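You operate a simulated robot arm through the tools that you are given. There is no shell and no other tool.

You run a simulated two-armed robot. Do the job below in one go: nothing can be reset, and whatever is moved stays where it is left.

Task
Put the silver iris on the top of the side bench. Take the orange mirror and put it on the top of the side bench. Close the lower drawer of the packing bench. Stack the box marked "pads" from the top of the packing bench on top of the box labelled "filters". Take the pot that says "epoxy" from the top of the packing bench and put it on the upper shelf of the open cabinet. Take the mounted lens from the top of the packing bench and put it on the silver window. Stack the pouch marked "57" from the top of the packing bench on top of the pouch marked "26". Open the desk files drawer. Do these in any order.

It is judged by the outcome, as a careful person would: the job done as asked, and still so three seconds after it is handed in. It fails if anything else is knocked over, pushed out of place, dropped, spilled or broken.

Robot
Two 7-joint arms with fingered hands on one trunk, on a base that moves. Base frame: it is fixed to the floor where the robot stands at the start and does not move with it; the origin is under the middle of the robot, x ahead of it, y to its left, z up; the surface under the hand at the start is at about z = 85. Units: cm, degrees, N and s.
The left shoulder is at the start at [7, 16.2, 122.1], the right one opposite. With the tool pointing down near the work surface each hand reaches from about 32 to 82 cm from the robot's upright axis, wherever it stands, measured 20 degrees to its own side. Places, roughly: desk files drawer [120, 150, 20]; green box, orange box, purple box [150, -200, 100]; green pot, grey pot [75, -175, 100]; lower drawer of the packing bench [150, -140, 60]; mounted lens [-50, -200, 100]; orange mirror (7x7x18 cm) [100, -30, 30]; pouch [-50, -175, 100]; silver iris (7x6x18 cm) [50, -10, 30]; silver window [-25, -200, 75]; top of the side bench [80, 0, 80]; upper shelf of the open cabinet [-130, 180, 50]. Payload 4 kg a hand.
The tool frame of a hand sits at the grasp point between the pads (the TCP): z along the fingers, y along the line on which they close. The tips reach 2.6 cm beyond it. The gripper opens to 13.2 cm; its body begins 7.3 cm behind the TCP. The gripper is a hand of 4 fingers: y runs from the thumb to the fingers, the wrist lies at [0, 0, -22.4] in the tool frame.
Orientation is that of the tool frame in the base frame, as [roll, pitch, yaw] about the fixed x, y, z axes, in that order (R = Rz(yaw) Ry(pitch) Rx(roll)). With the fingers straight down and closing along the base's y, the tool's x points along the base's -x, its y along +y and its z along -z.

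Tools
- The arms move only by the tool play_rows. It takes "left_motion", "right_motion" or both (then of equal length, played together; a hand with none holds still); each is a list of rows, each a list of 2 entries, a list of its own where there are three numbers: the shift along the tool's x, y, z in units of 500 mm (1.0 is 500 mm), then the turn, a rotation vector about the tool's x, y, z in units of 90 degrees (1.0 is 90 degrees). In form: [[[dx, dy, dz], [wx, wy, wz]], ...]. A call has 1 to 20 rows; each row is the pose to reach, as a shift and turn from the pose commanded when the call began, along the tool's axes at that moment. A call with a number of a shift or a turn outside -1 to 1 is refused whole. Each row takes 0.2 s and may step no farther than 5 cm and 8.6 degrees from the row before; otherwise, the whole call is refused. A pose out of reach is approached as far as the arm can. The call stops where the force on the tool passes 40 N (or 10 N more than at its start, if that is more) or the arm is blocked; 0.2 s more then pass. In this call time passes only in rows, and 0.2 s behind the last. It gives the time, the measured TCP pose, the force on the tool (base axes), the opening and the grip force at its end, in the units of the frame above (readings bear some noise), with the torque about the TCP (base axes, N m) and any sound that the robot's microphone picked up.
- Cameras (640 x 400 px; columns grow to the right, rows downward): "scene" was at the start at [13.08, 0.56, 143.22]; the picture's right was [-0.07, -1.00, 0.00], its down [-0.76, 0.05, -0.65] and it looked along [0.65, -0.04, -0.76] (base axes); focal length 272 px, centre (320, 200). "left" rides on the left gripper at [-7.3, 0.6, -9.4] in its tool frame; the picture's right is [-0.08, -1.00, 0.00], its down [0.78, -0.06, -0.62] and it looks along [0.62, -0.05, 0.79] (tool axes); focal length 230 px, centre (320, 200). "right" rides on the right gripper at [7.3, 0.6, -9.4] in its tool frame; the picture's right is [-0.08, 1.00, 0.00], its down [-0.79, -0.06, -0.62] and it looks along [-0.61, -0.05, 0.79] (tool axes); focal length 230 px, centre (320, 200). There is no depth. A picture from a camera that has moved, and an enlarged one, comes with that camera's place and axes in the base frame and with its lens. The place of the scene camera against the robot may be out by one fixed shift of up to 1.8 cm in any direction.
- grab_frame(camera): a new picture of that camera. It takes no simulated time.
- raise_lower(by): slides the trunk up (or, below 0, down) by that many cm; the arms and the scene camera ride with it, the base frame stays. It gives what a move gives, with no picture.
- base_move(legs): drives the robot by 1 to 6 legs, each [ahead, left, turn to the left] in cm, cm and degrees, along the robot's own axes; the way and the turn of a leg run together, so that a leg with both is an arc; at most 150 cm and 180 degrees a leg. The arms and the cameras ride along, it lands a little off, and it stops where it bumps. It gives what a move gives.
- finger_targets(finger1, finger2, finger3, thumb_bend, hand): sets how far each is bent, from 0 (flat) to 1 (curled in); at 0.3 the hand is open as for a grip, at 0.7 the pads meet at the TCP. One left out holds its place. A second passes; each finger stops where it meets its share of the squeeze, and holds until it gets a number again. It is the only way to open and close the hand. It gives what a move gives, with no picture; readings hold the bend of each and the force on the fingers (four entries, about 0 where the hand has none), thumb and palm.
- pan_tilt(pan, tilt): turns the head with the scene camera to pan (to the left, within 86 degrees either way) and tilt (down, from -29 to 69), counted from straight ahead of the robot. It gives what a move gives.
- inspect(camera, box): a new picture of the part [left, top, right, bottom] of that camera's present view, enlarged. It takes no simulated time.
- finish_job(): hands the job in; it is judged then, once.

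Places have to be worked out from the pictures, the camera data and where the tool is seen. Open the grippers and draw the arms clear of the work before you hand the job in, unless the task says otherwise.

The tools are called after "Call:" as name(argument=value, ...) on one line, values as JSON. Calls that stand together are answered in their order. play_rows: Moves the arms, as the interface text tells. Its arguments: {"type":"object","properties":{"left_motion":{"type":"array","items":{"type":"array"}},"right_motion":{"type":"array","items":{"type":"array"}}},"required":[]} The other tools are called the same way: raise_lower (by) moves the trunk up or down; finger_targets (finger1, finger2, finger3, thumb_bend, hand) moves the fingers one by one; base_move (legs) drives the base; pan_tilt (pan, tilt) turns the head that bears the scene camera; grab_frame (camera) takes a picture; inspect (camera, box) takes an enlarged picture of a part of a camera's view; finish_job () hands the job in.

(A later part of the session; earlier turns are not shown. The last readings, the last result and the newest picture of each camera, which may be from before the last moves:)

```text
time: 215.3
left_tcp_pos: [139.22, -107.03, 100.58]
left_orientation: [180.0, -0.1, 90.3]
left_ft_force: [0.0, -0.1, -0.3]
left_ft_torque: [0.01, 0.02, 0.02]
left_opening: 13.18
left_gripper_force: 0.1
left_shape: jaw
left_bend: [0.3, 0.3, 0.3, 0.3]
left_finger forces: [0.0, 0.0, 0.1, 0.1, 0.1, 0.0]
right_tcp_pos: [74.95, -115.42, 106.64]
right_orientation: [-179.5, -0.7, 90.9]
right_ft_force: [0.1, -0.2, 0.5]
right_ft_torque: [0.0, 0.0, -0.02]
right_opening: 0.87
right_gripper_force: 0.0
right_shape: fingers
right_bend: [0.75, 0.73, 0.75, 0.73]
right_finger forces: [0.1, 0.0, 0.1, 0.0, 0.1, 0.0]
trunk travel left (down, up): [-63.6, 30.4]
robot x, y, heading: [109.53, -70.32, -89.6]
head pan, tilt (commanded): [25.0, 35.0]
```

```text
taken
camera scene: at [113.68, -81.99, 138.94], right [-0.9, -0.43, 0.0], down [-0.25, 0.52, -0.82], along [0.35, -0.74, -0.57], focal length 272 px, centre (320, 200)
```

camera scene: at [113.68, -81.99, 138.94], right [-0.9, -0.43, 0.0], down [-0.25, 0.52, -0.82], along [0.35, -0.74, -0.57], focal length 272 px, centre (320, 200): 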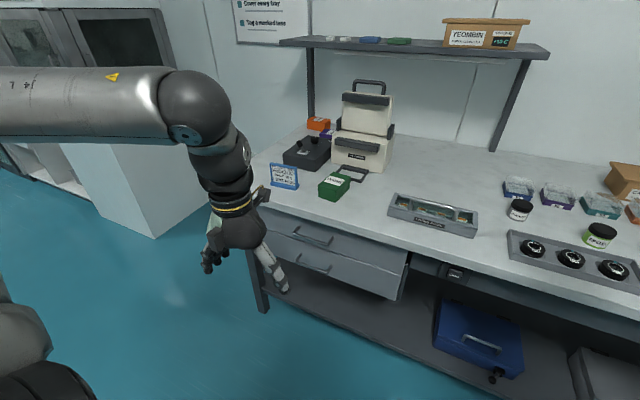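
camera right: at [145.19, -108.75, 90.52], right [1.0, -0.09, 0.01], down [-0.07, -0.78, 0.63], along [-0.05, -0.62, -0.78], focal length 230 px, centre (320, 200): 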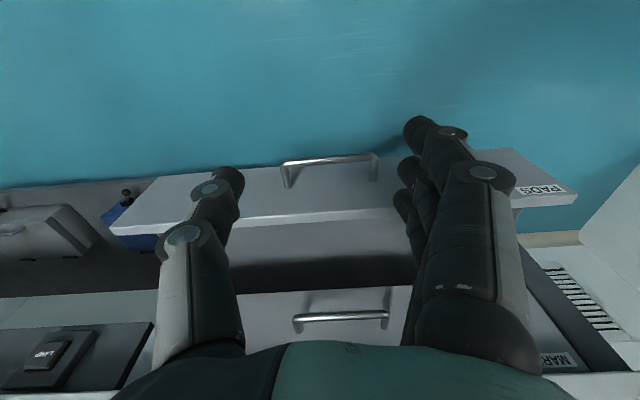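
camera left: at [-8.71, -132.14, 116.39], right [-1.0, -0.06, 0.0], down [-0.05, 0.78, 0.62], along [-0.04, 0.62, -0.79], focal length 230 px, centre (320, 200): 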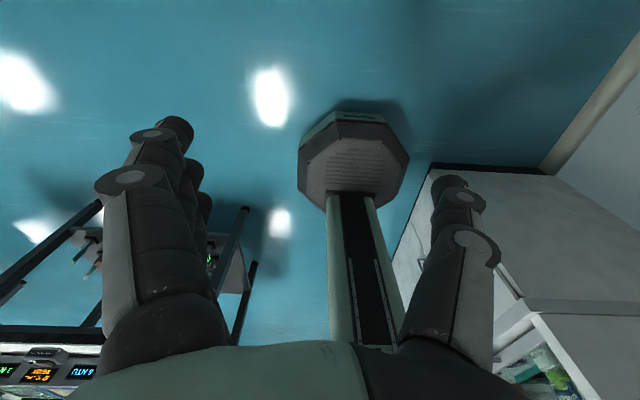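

Both drawers are shut. Now I tilt the left hand forward (75°) while extending it toward the bench at z≈97.

Call:
play_rows(left_motion=[[[-0.066, 0.002, 0.007], [0, -0.0833, 0]], [[-0.132, 0.004, 0.014], [0, -0.1667, 0]], [[-0.198, 0.006, 0.021], [0, -0.25, 0]], [[-0.264, 0.008, 0.028], [0, -0.3333, 0]], [[-0.33, 0.01, 0.035], [0, -0.4167, 0]], [[-0.396, 0.012, 0.042], [0, -0.5, 0]], [[-0.462, 0.014, 0.049], [0, -0.5833, 0]], [[-0.528, 0.016, 0.056], [0, -0.6667, 0]], [[-0.594, 0.018, 0.063], [0, -0.75, 0]], [[-0.66, 0.02, 0.07], [0, -0.8333, 0]]])

Call:
grab_frame(camera="left")

Call:
grab_frame(camera="scene")

```text
time: 217.5
left_tcp_pos: [140.03, -140.58, 98.33]
left_orientation: [-179.1, 76.1, 91.3]
left_ft_force: [2.2, 3.9, -10.9]
left_ft_torque: [-0.99, 0.08, -0.19]
left_opening: 13.2
left_gripper_force: 0.1
left_shape: jaw
left_bend: [0.3, 0.3, 0.3, 0.3]
left_finger forces: [0.0, 0.0, 0.1, 0.0, 0.1, 0.0]
right_tcp_pos: [74.59, -115.49, 106.55]
right_orientation: [-180.0, -0.8, 91.0]
right_ft_force: [-1.0, -0.1, -0.2]
right_ft_torque: [-0.02, -0.04, -0.01]
right_opening: 0.86
right_gripper_force: 0.1
right_shape: fingers
right_bend: [0.75, 0.73, 0.75, 0.73]
right_finger forces: [0.0, 0.0, 0.0, 0.1, 0.1, 0.1]
trunk travel left (down, up): [-63.6, 30.4]
robot x, y, heading: [109.58, -70.19, -89.5]
head pan, tilt (commanded): [25.0, 35.0]
```

```text
taken
camera left: at [140.65, -133.24, 107.67], right [-1.0, -0.02, 0.08], down [-0.07, 0.79, -0.61], along [-0.05, -0.62, -0.79], focal length 230 px, centre (320, 200)
```

left: 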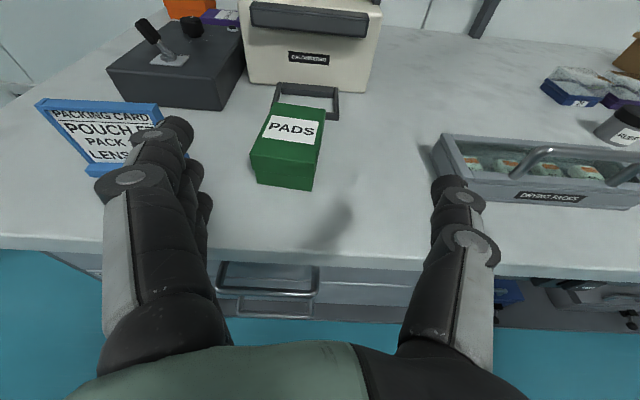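

```text
taken
camera scene: at [113.23, -82.15, 138.95], right [-0.9, -0.43, 0.0], down [-0.25, 0.52, -0.82], along [0.36, -0.74, -0.57], focal length 272 px, centre (320, 200)
```

scene: 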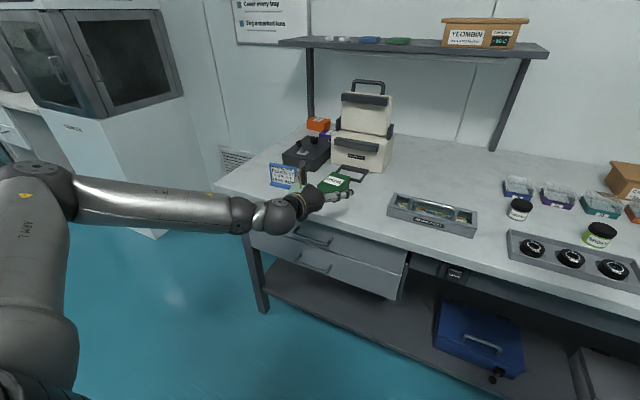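

The left camera now has a nice forward view. A force of -11 N shows on the left hand; I re-read to see whether it's a transient.

Call:
finger_targets(hand="left", finger1=0.36, finger2=0.36, finger3=0.36, thumb_bend=0.36)

Call:
inspect(camera="scene", box=[200, 150, 420, 300])

```text
time: 218.5
left_tcp_pos: [140.44, -140.06, 97.2]
left_orientation: [179.8, 75.0, 90.2]
left_ft_force: [-0.1, -0.9, -0.4]
left_ft_torque: [0.05, 0.03, 0.02]
left_opening: 11.78
left_gripper_force: 0.0
left_shape: fingers
left_bend: [0.36, 0.36, 0.36, 0.36]
left_finger forces: [0.0, 0.0, 0.0, 0.0, 0.0, 0.0]
right_tcp_pos: [74.79, -115.34, 106.75]
right_orientation: [-179.7, -0.6, 91.1]
right_ft_force: [-0.1, -0.6, 0.4]
right_ft_torque: [0.01, 0.0, -0.01]
right_opening: 0.89
right_gripper_force: 0.0
right_shape: fingers
right_bend: [0.75, 0.73, 0.75, 0.73]
right_finger forces: [0.0, 0.1, 0.0, 0.0, 0.0, 0.1]
trunk travel left (down, up): [-63.6, 30.4]
robot x, y, heading: [109.42, -70.23, -89.6]
head pan, tilt (commanded): [25.0, 35.0]
```

```text
2.67 times, centred on (310, 225) of scene
camera zoom: at [113.65, -82.01, 138.94], right [-0.9, -0.43, 0.0], down [-0.25, 0.52, -0.82], along [0.35, -0.74, -0.57], focal length 726 px, centre (347, 133)
```

zoom: 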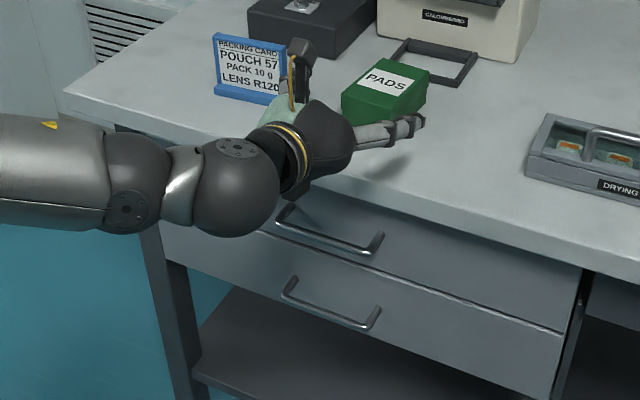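

Just a transient; forces are zero now. I take a precise look at the PADS box from the left camera.

Call:
inspect(camera="left", box=[220, 60, 380, 220])

Call:
grab_frame(camera="left")

```text
2.50 times, centred on (300, 140) of left
camera zoom: at [141.11, -132.93, 106.63], right [-1.0, -0.03, 0.07], down [-0.06, 0.8, -0.6], along [-0.04, -0.6, -0.8], focal length 575 px, centre (370, 350)
```

zoom: 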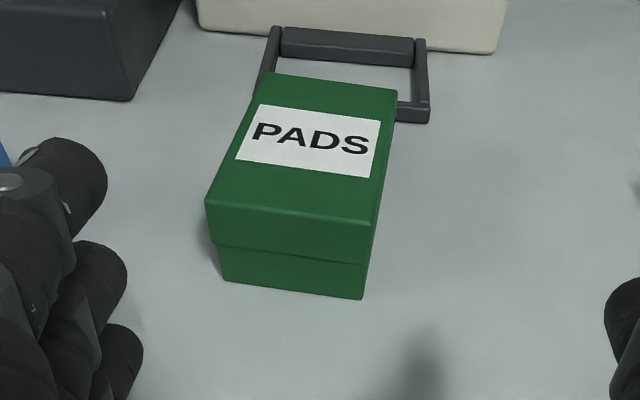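

```text
taken
camera left: at [141.11, -132.93, 106.63], right [-1.0, -0.03, 0.07], down [-0.06, 0.8, -0.6], along [-0.04, -0.6, -0.8], focal length 230 px, centre (320, 200)
```

left: 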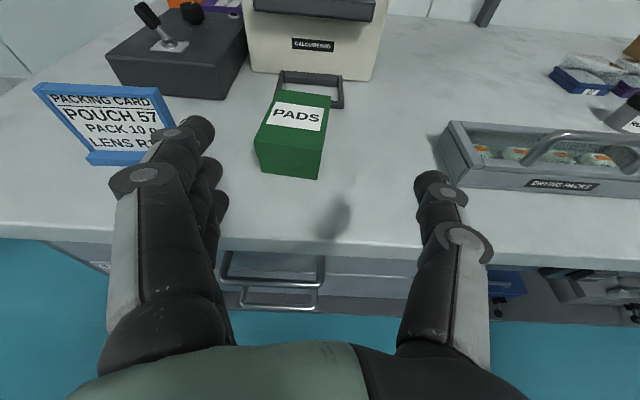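

The box front face is at y≈-152.5, x≈140.5–147.7, top z≈90.4, long axis turned ~5°. I line the hand up (5° right, z≈91) in front of it first.

Call:
play_rows(left_motion=[[[0.03, 0.028, 0.049], [0.018, 0, 0.005]], [[0.06, 0.056, 0.097], [0.036, 0, 0.01]], [[0.089, 0.084, 0.146], [0.0537, 0, 0.0144]]])

Call:
finger_targets(hand="left", finger1=0.37)

Call:
grab_frame(camera="left")

Call:
inspect(camera="scene", box=[200, 130, 420, 280])

```text
time: 219.3
left_tcp_pos: [144.76, -146.09, 91.04]
left_orientation: [-179.9, 75.0, 85.3]
left_ft_force: [0.1, -0.4, -0.2]
left_ft_torque: [0.01, 0.0, -0.02]
left_opening: 11.79
left_gripper_force: 0.1
left_shape: fingers
left_bend: [0.36, 0.36, 0.36, 0.36]
left_finger forces: [0.1, 0.1, 0.0, 0.1, 0.1, 0.1]
right_tcp_pos: [74.94, -115.52, 106.62]
right_orientation: [-179.6, -0.8, 91.0]
right_ft_force: [0.1, -0.4, 0.2]
right_ft_torque: [-0.02, 0.0, 0.02]
right_opening: 0.87
right_gripper_force: 0.0
right_shape: fingers
right_bend: [0.75, 0.73, 0.75, 0.73]
right_finger forces: [0.0, 0.1, 0.0, 0.0, 0.0, 0.1]
trunk travel left (down, up): [-63.6, 30.4]
robot x, y, heading: [109.22, -70.03, -89.3]
head pan, tilt (commanded): [25.0, 35.0]
```

```text
time: 220.3
left_tcp_pos: [144.83, -145.89, 91.07]
left_orientation: [179.8, 74.9, 85.1]
left_ft_force: [0.3, 0.8, -0.2]
left_ft_torque: [0.01, -0.01, 0.0]
left_opening: 11.62
left_gripper_force: 0.1
left_shape: fingers
left_bend: [0.37, 0.36, 0.36, 0.36]
left_finger forces: [0.0, 0.1, 0.1, 0.0, 0.0, 0.0]
right_tcp_pos: [74.89, -115.51, 106.73]
right_orientation: [-179.6, -0.8, 91.0]
right_ft_force: [0.3, -0.3, -0.1]
right_ft_torque: [0.02, 0.0, 0.0]
right_opening: 0.86
right_gripper_force: 0.1
right_shape: fingers
right_bend: [0.75, 0.73, 0.75, 0.73]
right_finger forces: [0.0, 0.0, 0.0, 0.0, 0.0, 0.1]
trunk travel left (down, up): [-63.6, 30.4]
robot x, y, heading: [109.32, -69.86, -89.5]
head pan, tilt (commanded): [25.0, 35.0]
```

```text
taken
camera left: at [146.1, -138.9, 100.51], right [-1.0, 0.06, 0.07], down [0.01, 0.8, -0.6], along [-0.1, -0.6, -0.8], focal length 230 px, centre (320, 200)
```

left: 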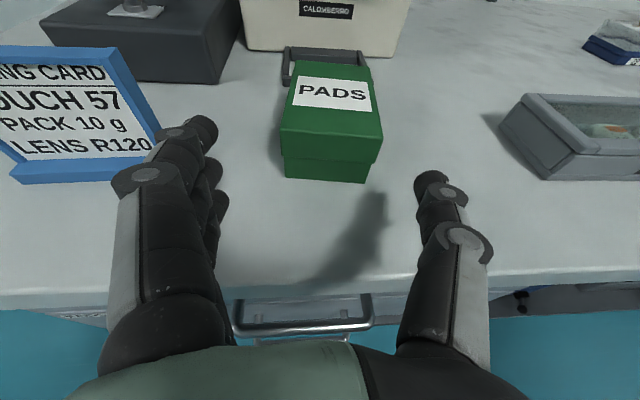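

```text
2.67 times, centred on (310, 205) of scene
camera zoom: at [113.71, -82.0, 138.94], right [-0.9, -0.43, 0.0], down [-0.25, 0.52, -0.82], along [0.35, -0.74, -0.57], focal length 726 px, centre (347, 187)
```

zoom: 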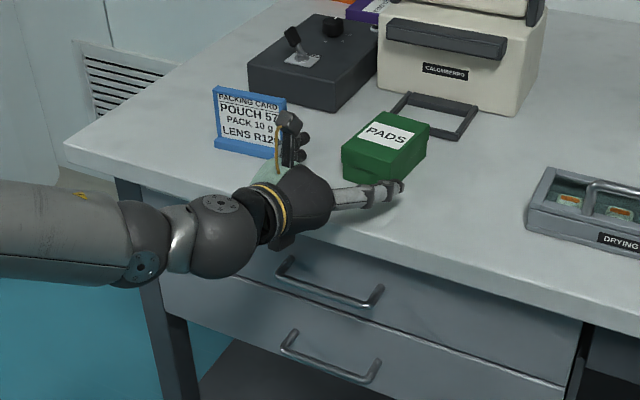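

Aligned. I advance 10 cm around the box at z≈89.3 and then close the hand.

Call:
play_rows(left_motion=[[[0.01, -0.006, 0.06], [0, 0, 0]], [[-0.005, -0.011, 0.13], [0, 0, 0]], [[-0.019, -0.011, 0.2058], [0, 0, 0]]])

Call:
grab_frame(camera="left")

Call:
inspect(camera="scene", box=[240, 130, 400, 240])

```text
time: 221.1
left_tcp_pos: [143.53, -156.27, 89.34]
left_orientation: [179.8, 75.2, 85.2]
left_ft_force: [-0.7, 0.9, 3.9]
left_ft_torque: [-0.07, -0.26, 0.09]
left_opening: 11.6
left_gripper_force: 2.1
left_shape: fingers
left_bend: [0.37, 0.36, 0.35, 0.36]
left_finger forces: [0.0, 0.0, 3.8, 0.0, 0.2, 0.0]
right_tcp_pos: [74.79, -115.36, 106.71]
right_orientation: [-179.7, -0.7, 91.0]
right_ft_force: [-0.1, -0.1, -0.5]
right_ft_torque: [-0.01, 0.02, -0.01]
right_opening: 0.87
right_gripper_force: 0.0
right_shape: fingers
right_bend: [0.75, 0.73, 0.75, 0.73]
right_finger forces: [0.0, 0.0, 0.0, 0.0, 0.0, 0.0]
trunk travel left (down, up): [-63.6, 30.4]
robot x, y, heading: [109.21, -70.39, -89.2]
head pan, tilt (commanded): [25.0, 35.0]
```

```text
taken
camera left: at [144.73, -149.21, 98.87], right [-1.0, 0.06, 0.07], down [0.0, 0.8, -0.6], along [-0.1, -0.6, -0.8], focal length 230 px, centre (320, 200)
```

left: 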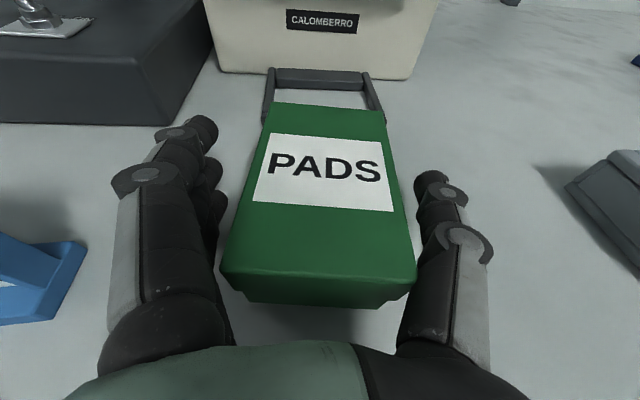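

```text
3.64 times, centred on (320, 185) of scene
camera zoom: at [113.56, -81.96, 138.96], right [-0.9, -0.43, 0.0], down [-0.25, 0.52, -0.82], along [0.36, -0.74, -0.57], focal length 990 px, centre (320, 254)
```

zoom: 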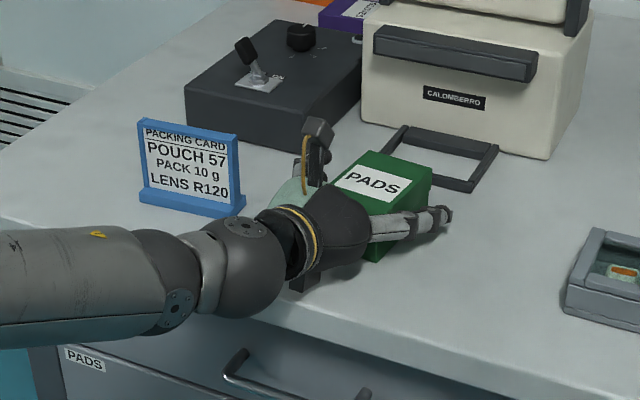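

The lowest finger just touches the bench (3.8 N). I raise 0.5 cm and close on the box.

Call:
play_rows(left_motion=[[[-0.0097, 0, -0.0026], [0, 0, 0]]])

Call:
finger_targets(hand="left", finger1=0.6, finger2=0.6, finger3=0.6, thumb_bend=0.6)

Call:
grab_frame(camera="left")

```text
time: 221.5
left_tcp_pos: [143.57, -156.31, 89.53]
left_orientation: [179.8, 74.9, 85.0]
left_ft_force: [0.0, 0.2, -0.3]
left_ft_torque: [-0.01, 0.01, 0.02]
left_opening: 11.6
left_gripper_force: 0.2
left_shape: fingers
left_bend: [0.37, 0.36, 0.36, 0.36]
left_finger forces: [0.0, 0.0, 0.1, 0.0, 0.3, 0.0]
right_tcp_pos: [74.9, -115.59, 106.78]
right_orientation: [-179.6, -0.7, 91.0]
right_ft_force: [0.2, -0.3, 0.4]
right_ft_torque: [-0.02, -0.02, 0.02]
right_opening: 0.86
right_gripper_force: 0.0
right_shape: fingers
right_bend: [0.75, 0.73, 0.75, 0.73]
right_finger forces: [0.1, 0.1, 0.0, 0.0, 0.0, 0.0]
trunk travel left (down, up): [-63.6, 30.4]
robot x, y, heading: [109.65, -70.3, -89.4]
head pan, tilt (commanded): [25.0, 35.0]
```

```text
time: 222.5
left_tcp_pos: [143.4, -156.26, 89.7]
left_orientation: [179.8, 75.1, 85.1]
left_ft_force: [-0.4, -0.4, -0.1]
left_ft_torque: [-0.01, -0.01, 0.01]
left_opening: 6.79
left_gripper_force: 18.6
left_shape: fingers
left_bend: [0.52, 0.53, 0.52, 0.54]
left_finger forces: [4.9, 7.3, 5.7, 0.0, 18.8, 0.0]
right_tcp_pos: [74.83, -115.58, 106.69]
right_orientation: [-179.6, -0.7, 91.0]
right_ft_force: [-0.1, -0.5, 0.3]
right_ft_torque: [0.01, 0.02, 0.01]
right_opening: 0.85
right_gripper_force: 0.1
right_shape: fingers
right_bend: [0.75, 0.73, 0.75, 0.73]
right_finger forces: [0.0, 0.0, 0.1, 0.1, 0.1, 0.0]
trunk travel left (down, up): [-63.6, 30.4]
robot x, y, heading: [109.38, -70.13, -89.4]
head pan, tilt (commanded): [25.0, 35.0]
```

```text
taken
camera left: at [144.79, -149.19, 99.19], right [-1.0, 0.06, 0.07], down [0.01, 0.8, -0.6], along [-0.1, -0.6, -0.8], focal length 230 px, centre (320, 200)
```

left: 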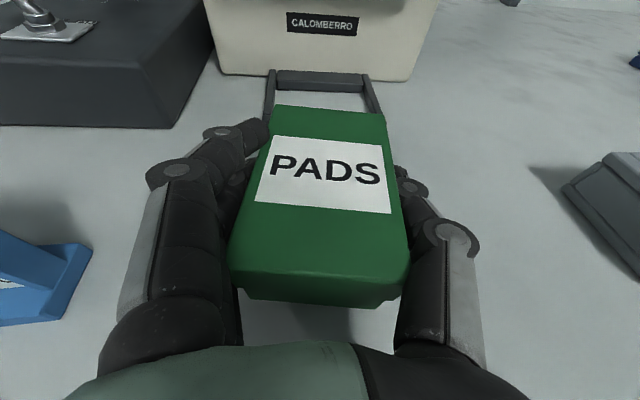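

All three fingers and the thumb grip the box. I lift with the trunk and check.

Call:
raise_lower(by=3)

Call:
raise_lower(by=14)

Call:
grab_frame(camera="left")

Call:
grab_frame(camera="scene")

```text
time: 223.2
left_tcp_pos: [143.51, -156.19, 92.61]
left_orientation: [179.9, 75.0, 85.1]
left_ft_force: [0.5, -0.1, -0.6]
left_ft_torque: [-0.02, -0.01, -0.02]
left_opening: 6.83
left_gripper_force: 17.6
left_shape: fingers
left_bend: [0.52, 0.53, 0.52, 0.54]
left_finger forces: [4.8, 7.3, 5.7, 0.0, 18.8, 0.1]
right_tcp_pos: [74.89, -115.4, 109.72]
right_orientation: [-179.6, -0.7, 91.0]
right_ft_force: [0.2, 0.0, 0.0]
right_ft_torque: [0.05, 0.0, -0.01]
right_opening: 0.88
right_gripper_force: 0.0
right_shape: fingers
right_bend: [0.75, 0.73, 0.75, 0.73]
right_finger forces: [0.0, 0.0, 0.0, 0.0, 0.0, 0.0]
trunk travel left (down, up): [-66.6, 27.4]
robot x, y, heading: [109.67, -70.27, -89.3]
head pan, tilt (commanded): [25.0, 35.0]
```

```text
time: 224.9
left_tcp_pos: [143.56, -156.34, 106.68]
left_orientation: [179.8, 75.0, 85.1]
left_ft_force: [-0.1, -0.1, -2.2]
left_ft_torque: [0.01, 0.02, 0.03]
left_opening: 6.8
left_gripper_force: 18.2
left_shape: fingers
left_bend: [0.52, 0.53, 0.52, 0.54]
left_finger forces: [4.9, 7.2, 5.7, 0.1, 18.7, 0.0]
right_tcp_pos: [74.85, -115.52, 123.72]
right_orientation: [-179.6, -0.7, 91.1]
right_ft_force: [0.2, -0.2, 0.6]
right_ft_torque: [-0.02, 0.06, -0.03]
right_opening: 0.85
right_gripper_force: 0.0
right_shape: fingers
right_bend: [0.75, 0.73, 0.75, 0.73]
right_finger forces: [0.0, 0.1, 0.0, 0.1, 0.1, 0.1]
trunk travel left (down, up): [-80.6, 13.4]
robot x, y, heading: [109.68, -70.5, -89.4]
head pan, tilt (commanded): [25.0, 35.0]
```

```text
taken
camera left: at [144.78, -149.21, 116.17], right [-1.0, 0.06, 0.07], down [0.01, 0.8, -0.6], along [-0.1, -0.6, -0.8], focal length 230 px, centre (320, 200)
```

left: 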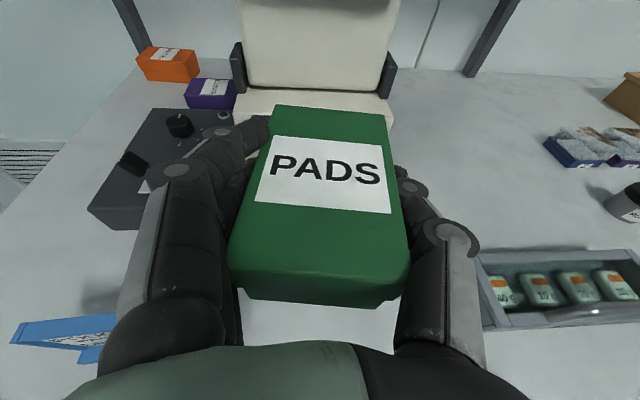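

```text
taken
camera scene: at [113.7, -82.04, 155.93], right [-0.9, -0.43, 0.0], down [-0.25, 0.52, -0.82], along [0.35, -0.74, -0.57], focal length 272 px, centre (320, 200)
```

scene: 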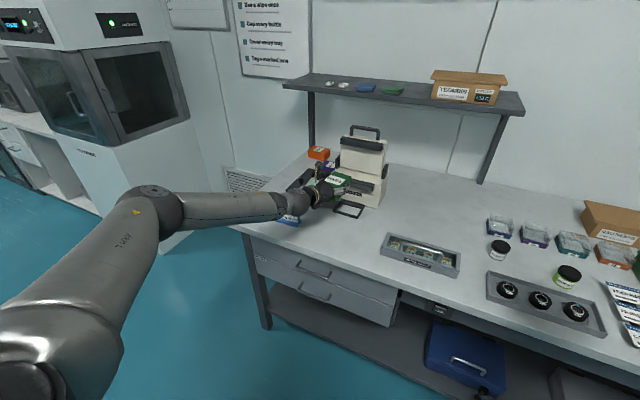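

The box is held (weight ~2 N). From this height I measure the FILTERS box with the left camera.

Call:
inspect(camera="left", box=[100, 0, 250, 130])

```text
3.08 times, centred on (175, 65) of left
camera zoom: at [144.78, -149.21, 116.17], right [-1.0, 0.06, 0.07], down [0.01, 0.8, -0.6], along [-0.1, -0.6, -0.8], focal length 708 px, centre (766, 615)
```

zoom: 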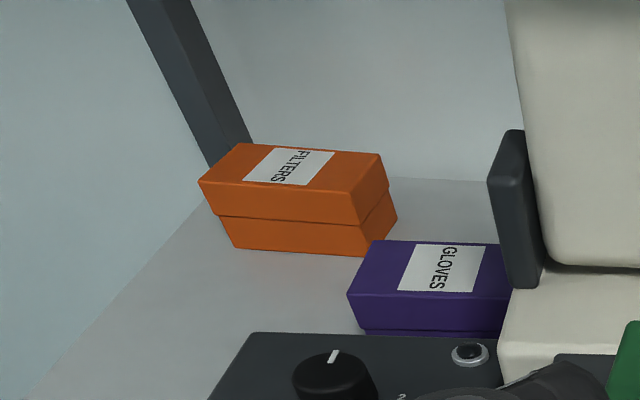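

FILTERS: x≈171.6–182, y≈-210…-216.5, top z≈90.2, with a shelf leg at its back-left corner. I'll place from the bench's left end with the left hand pointing about azimuth -105°. First I retract the box from over the bench.

Call:
play_rows(left_motion=[[[0.011, -0.007, -0.088], [0, 0, 0]], [[0.022, -0.015, -0.176], [0, 0, 0]], [[0.034, -0.022, -0.263], [0, 0, 0]], [[0.045, -0.03, -0.351], [0, 0, 0]], [[0.056, -0.037, -0.439], [0, 0, 0]]])

Call:
base_move(legs=[[0, 104, 0], [0, 0, -60]])

Call:
grab_frame(camera="scene")

Call:
grab_frame(camera="left")

```text
time: 226.1
left_tcp_pos: [142.35, -137.43, 111.17]
left_orientation: [-178.1, 74.1, 87.6]
left_ft_force: [0.3, -0.4, -2.1]
left_ft_torque: [0.0, 0.03, -0.01]
left_opening: 6.82
left_gripper_force: 17.5
left_shape: fingers
left_bend: [0.52, 0.53, 0.52, 0.54]
left_finger forces: [5.0, 6.9, 5.8, 0.0, 18.3, 0.0]
left hand out of reach, approached as far as the arm can: row 4, 5
right_tcp_pos: [74.84, -115.49, 123.68]
right_orientation: [-179.6, -0.8, 91.0]
right_ft_force: [0.1, 0.7, -0.3]
right_ft_torque: [-0.01, -0.02, -0.01]
right_opening: 0.87
right_gripper_force: 0.1
right_shape: fingers
right_bend: [0.75, 0.73, 0.75, 0.73]
right_finger forces: [0.1, 0.0, 0.0, 0.0, 0.0, 0.0]
trunk travel left (down, up): [-80.6, 13.4]
robot x, y, heading: [109.58, -70.54, -89.6]
head pan, tilt (commanded): [25.0, 35.0]
```

```text
time: 234.1
left_tcp_pos: [167.59, -130.83, 111.19]
left_orientation: [-178.1, 74.1, 25.2]
left_ft_force: [0.0, 0.3, -1.0]
left_ft_torque: [0.0, 0.01, -0.01]
left_opening: 6.79
left_gripper_force: 17.8
left_shape: fingers
left_bend: [0.53, 0.53, 0.52, 0.54]
left_finger forces: [4.8, 6.8, 5.6, 0.1, 17.7, 0.1]
right_tcp_pos: [155.83, -60.94, 123.75]
right_orientation: [-179.6, -0.9, 28.7]
right_ft_force: [0.3, -0.5, -0.4]
right_ft_torque: [-0.02, 0.02, -0.02]
right_opening: 0.87
right_gripper_force: 0.1
right_shape: fingers
right_bend: [0.75, 0.73, 0.75, 0.73]
right_finger forces: [0.0, 0.0, 0.0, 0.0, 0.1, 0.1]
trunk travel left (down, up): [-80.6, 13.4]
robot x, y, heading: [212.4, -69.77, -152.0]
head pan, tilt (commanded): [25.0, 35.0]
```

```text
taken
camera scene: at [202.65, -78.78, 155.94], right [-0.8, 0.6, 0.0], down [0.34, 0.46, -0.82], along [-0.49, -0.66, -0.57], focal length 272 px, centre (320, 200)
```

scene: 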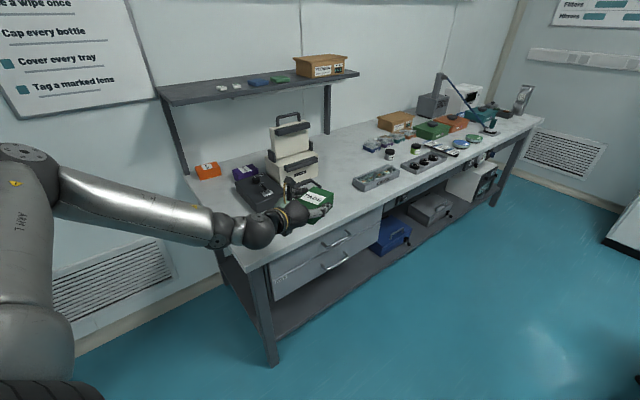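

```text
taken
camera left: at [174.34, -128.68, 120.81], right [-0.41, 0.91, 0.08], down [0.72, 0.38, -0.58], along [-0.56, -0.18, -0.81], focal length 230 px, centre (320, 200)
```

left: 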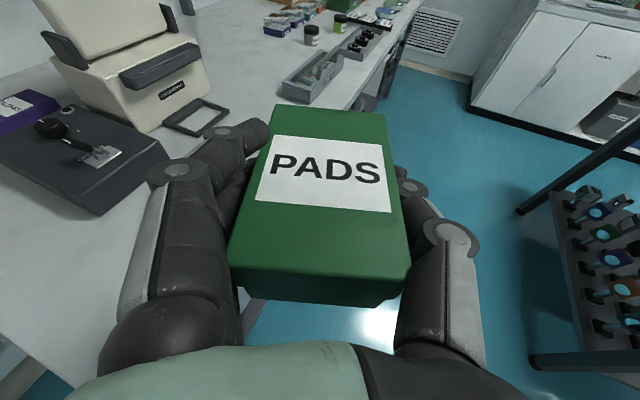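

The box is still held. I lower a bit (z≈105) and move along the bench's left end, keeping the hand left of the black device.

Call:
raise_lower(by=-6)

Call:
base_move(legs=[[14.6, 48.8, 0]])

Call:
grab_frame(camera="left")

Call:
grab_frame(camera="scene")

```text
time: 235.1
left_tcp_pos: [167.55, -130.74, 105.18]
left_orientation: [-178.1, 74.1, 25.1]
left_ft_force: [-0.3, 0.3, -1.3]
left_ft_torque: [0.02, -0.01, 0.0]
left_opening: 6.78
left_gripper_force: 17.1
left_shape: fingers
left_bend: [0.53, 0.53, 0.52, 0.54]
left_finger forces: [4.9, 6.8, 5.6, 0.0, 17.7, 0.1]
right_tcp_pos: [155.78, -60.79, 117.71]
right_orientation: [-179.6, -0.7, 28.7]
right_ft_force: [0.1, -0.1, 0.1]
right_ft_torque: [0.02, 0.02, 0.02]
right_opening: 0.86
right_gripper_force: 0.1
right_shape: fingers
right_bend: [0.75, 0.73, 0.75, 0.73]
right_finger forces: [0.1, 0.1, 0.0, 0.0, 0.0, 0.0]
trunk travel left (down, up): [-74.6, 19.4]
robot x, y, heading: [211.95, -70.64, -151.6]
head pan, tilt (commanded): [25.0, 35.0]
```

```text
time: 238.1
left_tcp_pos: [177.15, -180.33, 105.19]
left_orientation: [-178.3, 74.0, 24.3]
left_ft_force: [-0.4, 0.5, -1.3]
left_ft_torque: [0.02, 0.0, 0.0]
left_opening: 6.8
left_gripper_force: 17.0
left_shape: fingers
left_bend: [0.53, 0.53, 0.52, 0.54]
left_finger forces: [4.9, 6.7, 5.6, 0.0, 17.7, 0.0]
right_tcp_pos: [166.07, -110.3, 117.68]
right_orientation: [-179.7, -0.7, 28.0]
right_ft_force: [-0.3, 0.7, -0.3]
right_ft_torque: [0.01, -0.01, 0.02]
right_opening: 0.88
right_gripper_force: 0.1
right_shape: fingers
right_bend: [0.75, 0.73, 0.75, 0.73]
right_finger forces: [0.1, 0.0, 0.1, 0.0, 0.0, 0.0]
trunk travel left (down, up): [-74.6, 19.4]
robot x, y, heading: [221.82, -120.62, -152.2]
head pan, tilt (commanded): [25.0, 35.0]
```

```text
taken
camera left: at [183.92, -178.23, 114.86], right [-0.4, 0.91, 0.08], down [0.72, 0.37, -0.58], along [-0.56, -0.18, -0.81], focal length 230 px, centre (320, 200)
```

left: 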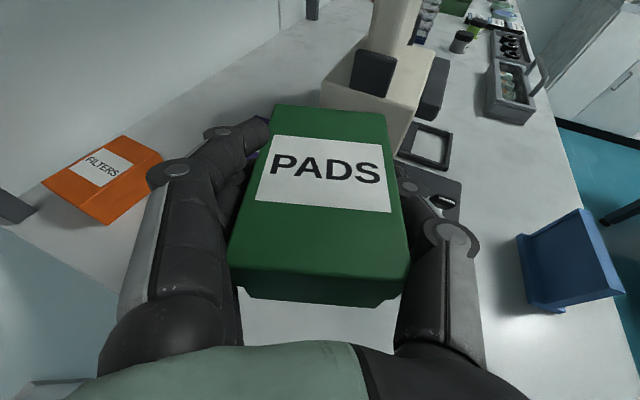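

```text
taken
camera scene: at [212.71, -128.59, 149.95], right [-0.8, 0.61, 0.0], down [0.35, 0.46, -0.82], along [-0.5, -0.65, -0.57], focal length 272 px, centre (320, 200)
```

scene: 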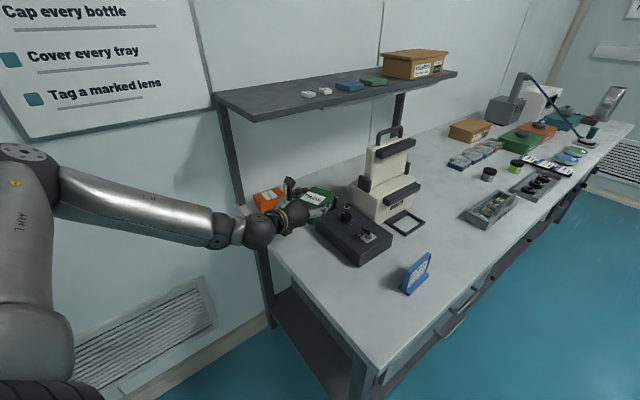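

Call:
inspect(camera="left", box=[0, 100, 200, 260])

Call:
inspect(camera="scene", box=[200, 70, 400, 250])

```text
2.50 times, centred on (100, 180) of left
camera zoom: at [183.92, -178.23, 114.86], right [-0.4, 0.91, 0.08], down [0.72, 0.37, -0.58], along [-0.56, -0.18, -0.81], focal length 575 px, centre (870, 250)
```

zoom: 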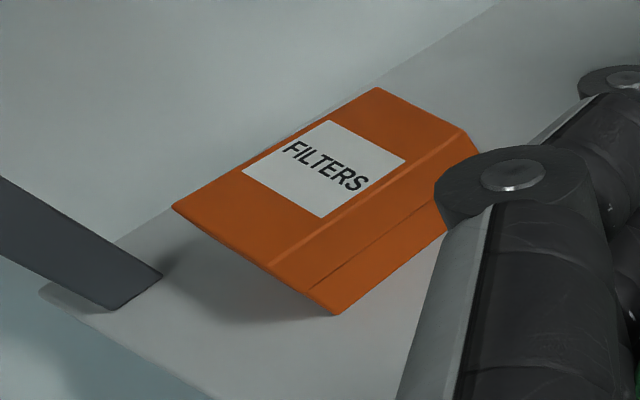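

```text
2.22 times, centred on (300, 160) of scene
camera zoom: at [212.71, -128.59, 149.95], right [-0.8, 0.61, 0.0], down [0.35, 0.46, -0.82], along [-0.5, -0.65, -0.57], focal length 605 px, centre (364, 289)
```

zoom: 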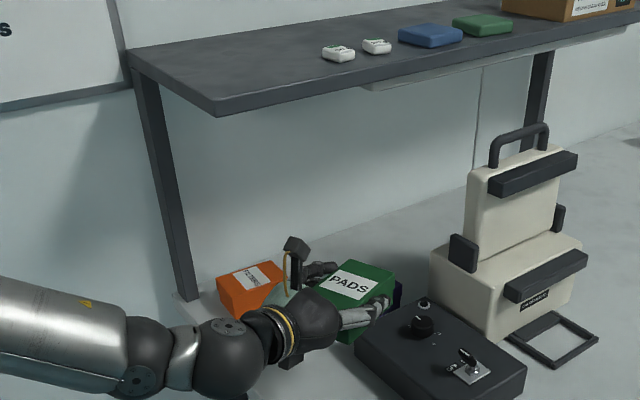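

FILTERS box top: x≈169.5–180.5, y≈-215.3…-208.3 (centre [175,-211.8]); shelf underside z≈124, leg at [183.8,-219.5]. The current hand azimuth (-155°) gives ~2 cm clearance to the leg. I move the base so the box comes just in front of it, keeping z≈105.

Call:
base_move(legs=[[13.5, 25.6, 0]])

Call:
grab_frame(camera="left")

Call:
inspect(camera="scene", box=[180, 90, 400, 260])

```text
time: 240.1
left_tcp_pos: [176.98, -209.22, 105.22]
left_orientation: [-178.3, 74.1, 24.3]
left_ft_force: [0.0, -0.1, -1.1]
left_ft_torque: [-0.01, -0.04, -0.01]
left_opening: 6.81
left_gripper_force: 17.1
left_shape: fingers
left_bend: [0.53, 0.53, 0.52, 0.54]
left_finger forces: [5.0, 6.7, 5.7, 0.0, 17.7, 0.1]
right_tcp_pos: [165.88, -139.07, 117.67]
right_orientation: [-179.7, -0.7, 28.0]
right_ft_force: [-0.6, -0.1, -0.8]
right_ft_torque: [-0.01, 0.0, 0.02]
right_opening: 0.88
right_gripper_force: 0.0
right_shape: fingers
right_bend: [0.75, 0.73, 0.75, 0.73]
right_finger forces: [0.1, 0.1, 0.1, 0.0, 0.0, 0.1]
trunk travel left (down, up): [-74.6, 19.4]
robot x, y, heading: [222.05, -149.13, -152.0]
head pan, tilt (commanded): [25.0, 35.0]
```

```text
taken
camera left: at [183.79, -207.04, 114.9], right [-0.4, 0.91, 0.08], down [0.72, 0.37, -0.59], along [-0.56, -0.18, -0.81], focal length 230 px, centre (320, 200)
```

left: 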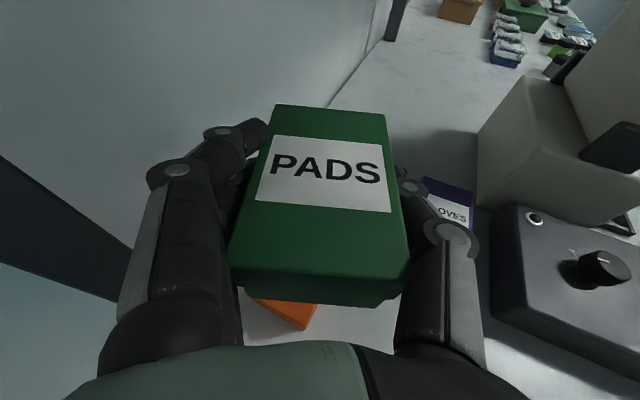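

```text
2.35 times, centred on (290, 175) of scene
camera zoom: at [212.61, -157.41, 149.95], right [-0.8, 0.61, 0.0], down [0.35, 0.46, -0.82], along [-0.5, -0.65, -0.57], focal length 640 px, centre (391, 259)
```

zoom: 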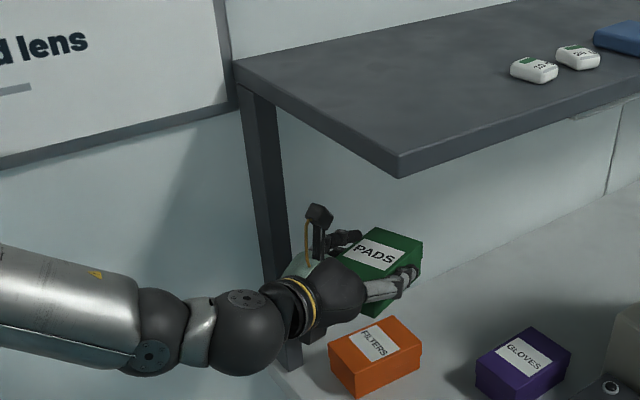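

Good position. I make the small lateral correction and lower the box to about 5 cm above FILTERS.

Call:
play_rows(left_motion=[[[0.03, 0.0315, 0.03], [0, 0, 0]], [[0.0926, 0.0315, 0.0548], [0, 0, 0]]])

Call:
grab_frame(camera="left")

Call:
inspect(camera="scene", box=[250, 150, 370, 250])

```text
time: 240.7
left_tcp_pos: [176.18, -211.38, 100.0]
left_orientation: [-177.3, 73.7, 25.3]
left_ft_force: [0.1, -0.5, -0.5]
left_ft_torque: [0.02, -0.01, -0.02]
left_opening: 6.79
left_gripper_force: 17.2
left_shape: fingers
left_bend: [0.53, 0.53, 0.52, 0.54]
left_finger forces: [4.9, 6.7, 5.7, 0.0, 17.6, 0.0]
right_tcp_pos: [165.87, -139.14, 117.69]
right_orientation: [-179.5, -0.9, 28.0]
right_ft_force: [0.6, 0.0, 0.0]
right_ft_torque: [0.02, 0.0, -0.01]
right_opening: 0.84
right_gripper_force: 0.0
right_shape: fingers
right_bend: [0.75, 0.73, 0.75, 0.73]
right_finger forces: [0.0, 0.0, 0.0, 0.1, 0.0, 0.1]
trunk travel left (down, up): [-74.6, 19.4]
robot x, y, heading: [222.24, -149.42, -152.3]
head pan, tilt (commanded): [25.0, 35.0]
```

```text
taken
camera left: at [182.99, -209.31, 109.64], right [-0.4, 0.91, 0.09], down [0.72, 0.38, -0.58], along [-0.56, -0.17, -0.81], focal length 230 px, centre (320, 200)
```

left: 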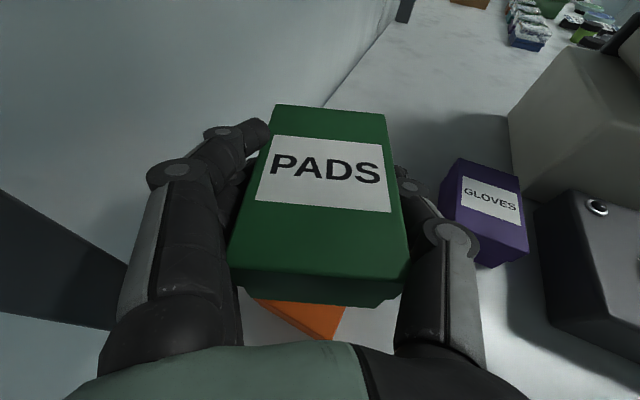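

```text
4.00 times, centred on (310, 200) of scene
camera zoom: at [212.47, -157.61, 149.93], right [-0.8, 0.61, 0.0], down [0.35, 0.46, -0.82], along [-0.5, -0.65, -0.57], focal length 1089 px, centre (360, 200)
```

zoom: 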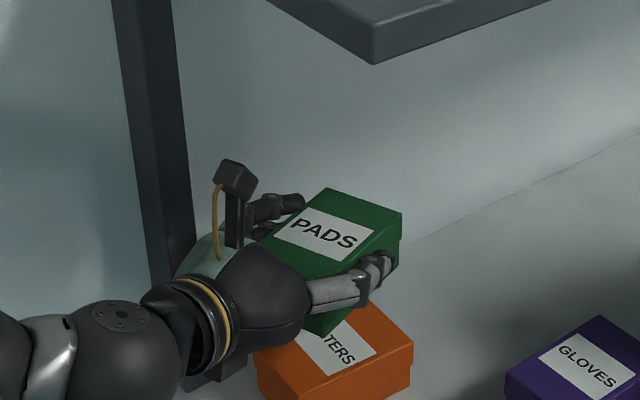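

PADS is above FILTERS. The box is tilted ~3°, so I level the hand, then lower with the trunk.

Call:
play_rows(left_motion=[[[0, 0, 0], [-0.032, -0.0156, 0]]])

Call:
raise_lower(by=-3.5)

Call:
inspect(camera="scene", box=[250, 150, 370, 250])

Call:
grab_frame(camera="left")

```text
time: 241.1
left_tcp_pos: [175.54, -211.45, 100.13]
left_orientation: [179.6, 75.2, 25.0]
left_ft_force: [-0.1, -0.3, -1.1]
left_ft_torque: [-0.02, -0.01, 0.0]
left_opening: 6.82
left_gripper_force: 17.1
left_shape: fingers
left_bend: [0.53, 0.53, 0.52, 0.54]
left_finger forces: [4.9, 6.7, 5.6, 0.0, 17.7, 0.0]
left hand out of reach, approached as far as the arm can: row 1
right_tcp_pos: [165.88, -139.07, 117.63]
right_orientation: [-179.7, -0.7, 28.0]
right_ft_force: [-0.5, 0.1, -0.7]
right_ft_torque: [0.02, 0.02, 0.0]
right_opening: 0.87
right_gripper_force: 0.1
right_shape: fingers
right_bend: [0.75, 0.73, 0.75, 0.73]
right_finger forces: [0.0, 0.0, 0.1, 0.0, 0.1, 0.0]
trunk travel left (down, up): [-74.6, 19.4]
robot x, y, heading: [221.64, -149.28, -152.3]
head pan, tilt (commanded): [25.0, 35.0]
```

```text
time: 241.9
left_tcp_pos: [175.77, -211.49, 96.79]
left_orientation: [179.7, 75.1, 25.2]
left_ft_force: [0.2, 0.4, -0.9]
left_ft_torque: [0.0, -0.01, -0.03]
left_opening: 6.8
left_gripper_force: 17.7
left_shape: fingers
left_bend: [0.53, 0.53, 0.52, 0.54]
left_finger forces: [4.9, 6.7, 5.6, 0.0, 17.6, 0.0]
right_tcp_pos: [165.97, -139.12, 114.25]
right_orientation: [-179.6, -0.7, 27.9]
right_ft_force: [0.2, -0.7, 0.5]
right_ft_torque: [-0.02, 0.02, -0.02]
right_opening: 0.86
right_gripper_force: 0.0
right_shape: fingers
right_bend: [0.75, 0.73, 0.75, 0.73]
right_finger forces: [0.0, 0.0, 0.0, 0.0, 0.0, 0.0]
trunk travel left (down, up): [-71.1, 22.9]
robot x, y, heading: [222.01, -149.2, -152.4]
head pan, tilt (commanded): [25.0, 35.0]
```

```text
4.00 times, centred on (310, 200) of scene
camera zoom: at [212.67, -157.55, 146.45], right [-0.8, 0.61, 0.0], down [0.35, 0.46, -0.82], along [-0.5, -0.65, -0.57], focal length 1089 px, centre (360, 200)
```

zoom: 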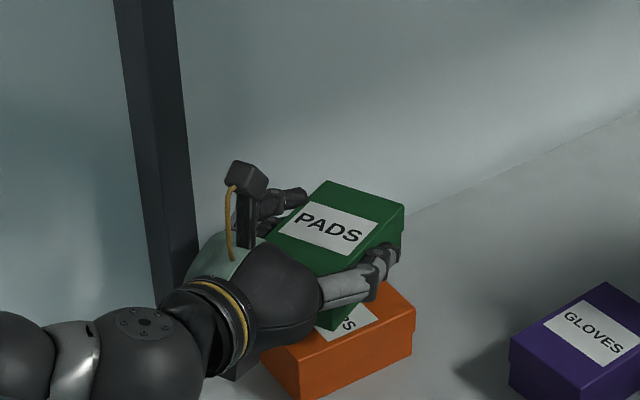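

```text
taken
camera left: at [182.56, -208.95, 106.17], right [-0.45, 0.89, 0.07], down [0.69, 0.4, -0.6], along [-0.57, -0.22, -0.8], focal length 230 px, centre (320, 200)
```

left: 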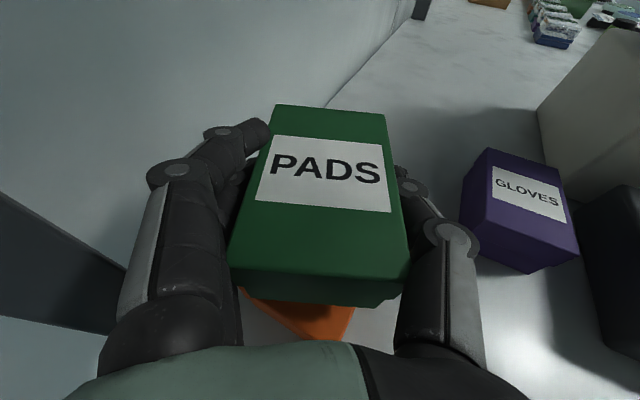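

Call:
raise_lower(by=-1.2)

Call:
raise_lower(by=-0.4)

Call:
inspect(camera="scene", box=[270, 180, 360, 260])

```text
time: 242.5
left_tcp_pos: [175.63, -211.51, 95.44]
left_orientation: [179.8, 75.1, 25.2]
left_ft_force: [0.0, -1.1, -1.1]
left_ft_torque: [-0.01, -0.01, 0.02]
left_opening: 6.78
left_gripper_force: 17.3
left_shape: fingers
left_bend: [0.53, 0.53, 0.52, 0.54]
left_finger forces: [5.0, 6.8, 5.6, 0.1, 17.6, 0.0]
right_tcp_pos: [165.98, -139.2, 113.01]
right_orientation: [-179.6, -0.7, 27.9]
right_ft_force: [-0.2, -1.2, 0.2]
right_ft_torque: [-0.02, 0.04, 0.04]
right_opening: 0.88
right_gripper_force: 0.0
right_shape: fingers
right_bend: [0.75, 0.73, 0.75, 0.73]
right_finger forces: [0.0, 0.0, 0.1, 0.1, 0.0, 0.0]
trunk travel left (down, up): [-69.9, 24.1]
robot x, y, heading: [221.98, -148.89, -152.4]
head pan, tilt (commanded): [25.0, 35.0]
```

```text
time: 243.0
left_tcp_pos: [175.63, -211.5, 95.15]
left_orientation: [179.8, 75.2, 25.2]
left_ft_force: [-0.2, -0.4, -1.6]
left_ft_torque: [-0.02, 0.01, 0.0]
left_opening: 6.79
left_gripper_force: 16.8
left_shape: fingers
left_bend: [0.53, 0.53, 0.52, 0.54]
left_finger forces: [4.8, 6.7, 5.7, 0.1, 17.7, 0.0]
right_tcp_pos: [166.0, -139.27, 112.64]
right_orientation: [-179.6, -0.7, 28.0]
right_ft_force: [-0.7, 0.6, -0.7]
right_ft_torque: [-0.01, 0.01, -0.01]
right_opening: 0.85
right_gripper_force: 0.1
right_shape: fingers
right_bend: [0.75, 0.73, 0.75, 0.73]
right_finger forces: [0.0, 0.0, 0.0, 0.0, 0.0, 0.0]
trunk travel left (down, up): [-69.5, 24.5]
robot x, y, heading: [222.06, -149.27, -152.5]
head pan, tilt (commanded): [25.0, 35.0]
```

```text
5.00 times, centred on (315, 220) of scene
camera zoom: at [212.61, -157.57, 144.84], right [-0.8, 0.61, 0.0], down [0.35, 0.46, -0.82], along [-0.5, -0.65, -0.57], focal length 1361 px, centre (345, 100)
```

zoom: 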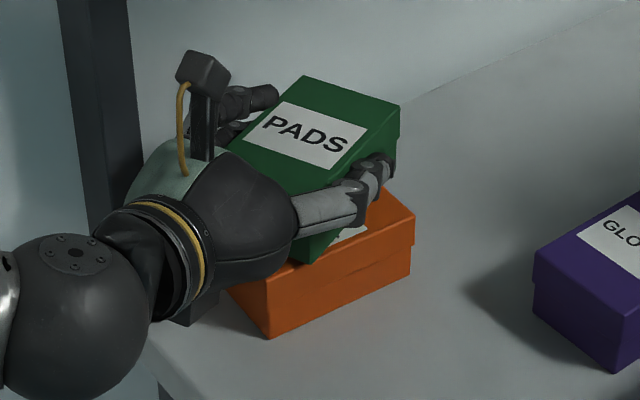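

Call:
raise_lower(by=-0.3)

Call:
raise_lower(by=-0.3)

Call:
inspect(camera="scene", box=[280, 180, 360, 260])

```text
time: 243.5
left_tcp_pos: [175.65, -211.51, 94.79]
left_orientation: [179.7, 75.2, 25.2]
left_ft_force: [0.4, -0.7, -1.2]
left_ft_torque: [-0.01, 0.0, -0.03]
left_opening: 6.79
left_gripper_force: 17.3
left_shape: fingers
left_bend: [0.53, 0.53, 0.52, 0.54]
left_finger forces: [4.9, 6.6, 5.6, 0.0, 17.6, 0.0]
right_tcp_pos: [165.89, -139.07, 112.35]
right_orientation: [-179.6, -0.7, 28.0]
right_ft_force: [-0.5, -0.8, -0.3]
right_ft_torque: [-0.04, -0.01, 0.0]
right_opening: 0.84
right_gripper_force: 0.1
right_shape: fingers
right_bend: [0.75, 0.73, 0.75, 0.73]
right_finger forces: [0.0, 0.0, 0.0, 0.0, 0.0, 0.0]
trunk travel left (down, up): [-69.2, 24.8]
robot x, y, heading: [221.98, -149.34, -152.3]
head pan, tilt (commanded): [25.0, 35.0]
```

```text
time: 244.0
left_tcp_pos: [175.68, -211.63, 94.76]
left_orientation: [179.7, 75.4, 25.4]
left_ft_force: [0.5, 0.4, 3.7]
left_ft_torque: [-0.13, -0.11, -0.01]
left_opening: 6.78
left_gripper_force: 17.5
left_shape: fingers
left_bend: [0.53, 0.53, 0.52, 0.54]
left_finger forces: [5.5, 6.6, 6.0, 0.0, 18.0, 0.1]
right_tcp_pos: [165.86, -139.17, 112.04]
right_orientation: [-179.7, -0.6, 28.1]
right_ft_force: [-0.1, -0.2, 0.5]
right_ft_torque: [-0.02, -0.02, 0.02]
right_opening: 0.86
right_gripper_force: 0.0
right_shape: fingers
right_bend: [0.75, 0.73, 0.75, 0.73]
right_finger forces: [0.1, 0.1, 0.1, 0.1, 0.1, 0.0]
trunk travel left (down, up): [-68.9, 25.1]
robot x, y, heading: [221.75, -149.25, -152.1]
head pan, tilt (commanded): [25.0, 35.0]
```

```text
5.00 times, centred on (320, 220) of scene
camera zoom: at [212.67, -157.5, 144.26], right [-0.8, 0.61, 0.0], down [0.35, 0.46, -0.82], along [-0.5, -0.65, -0.57], focal length 1361 px, centre (320, 100)
```

zoom: 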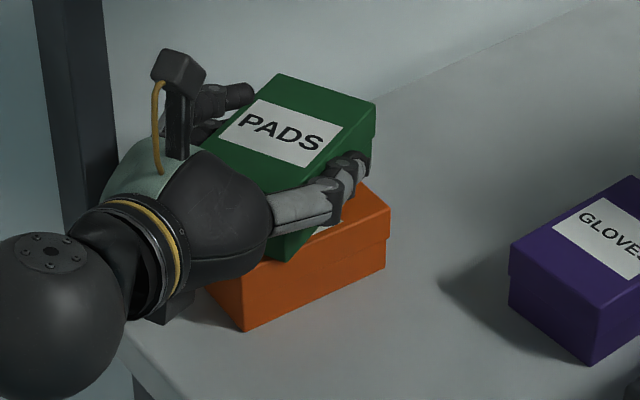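

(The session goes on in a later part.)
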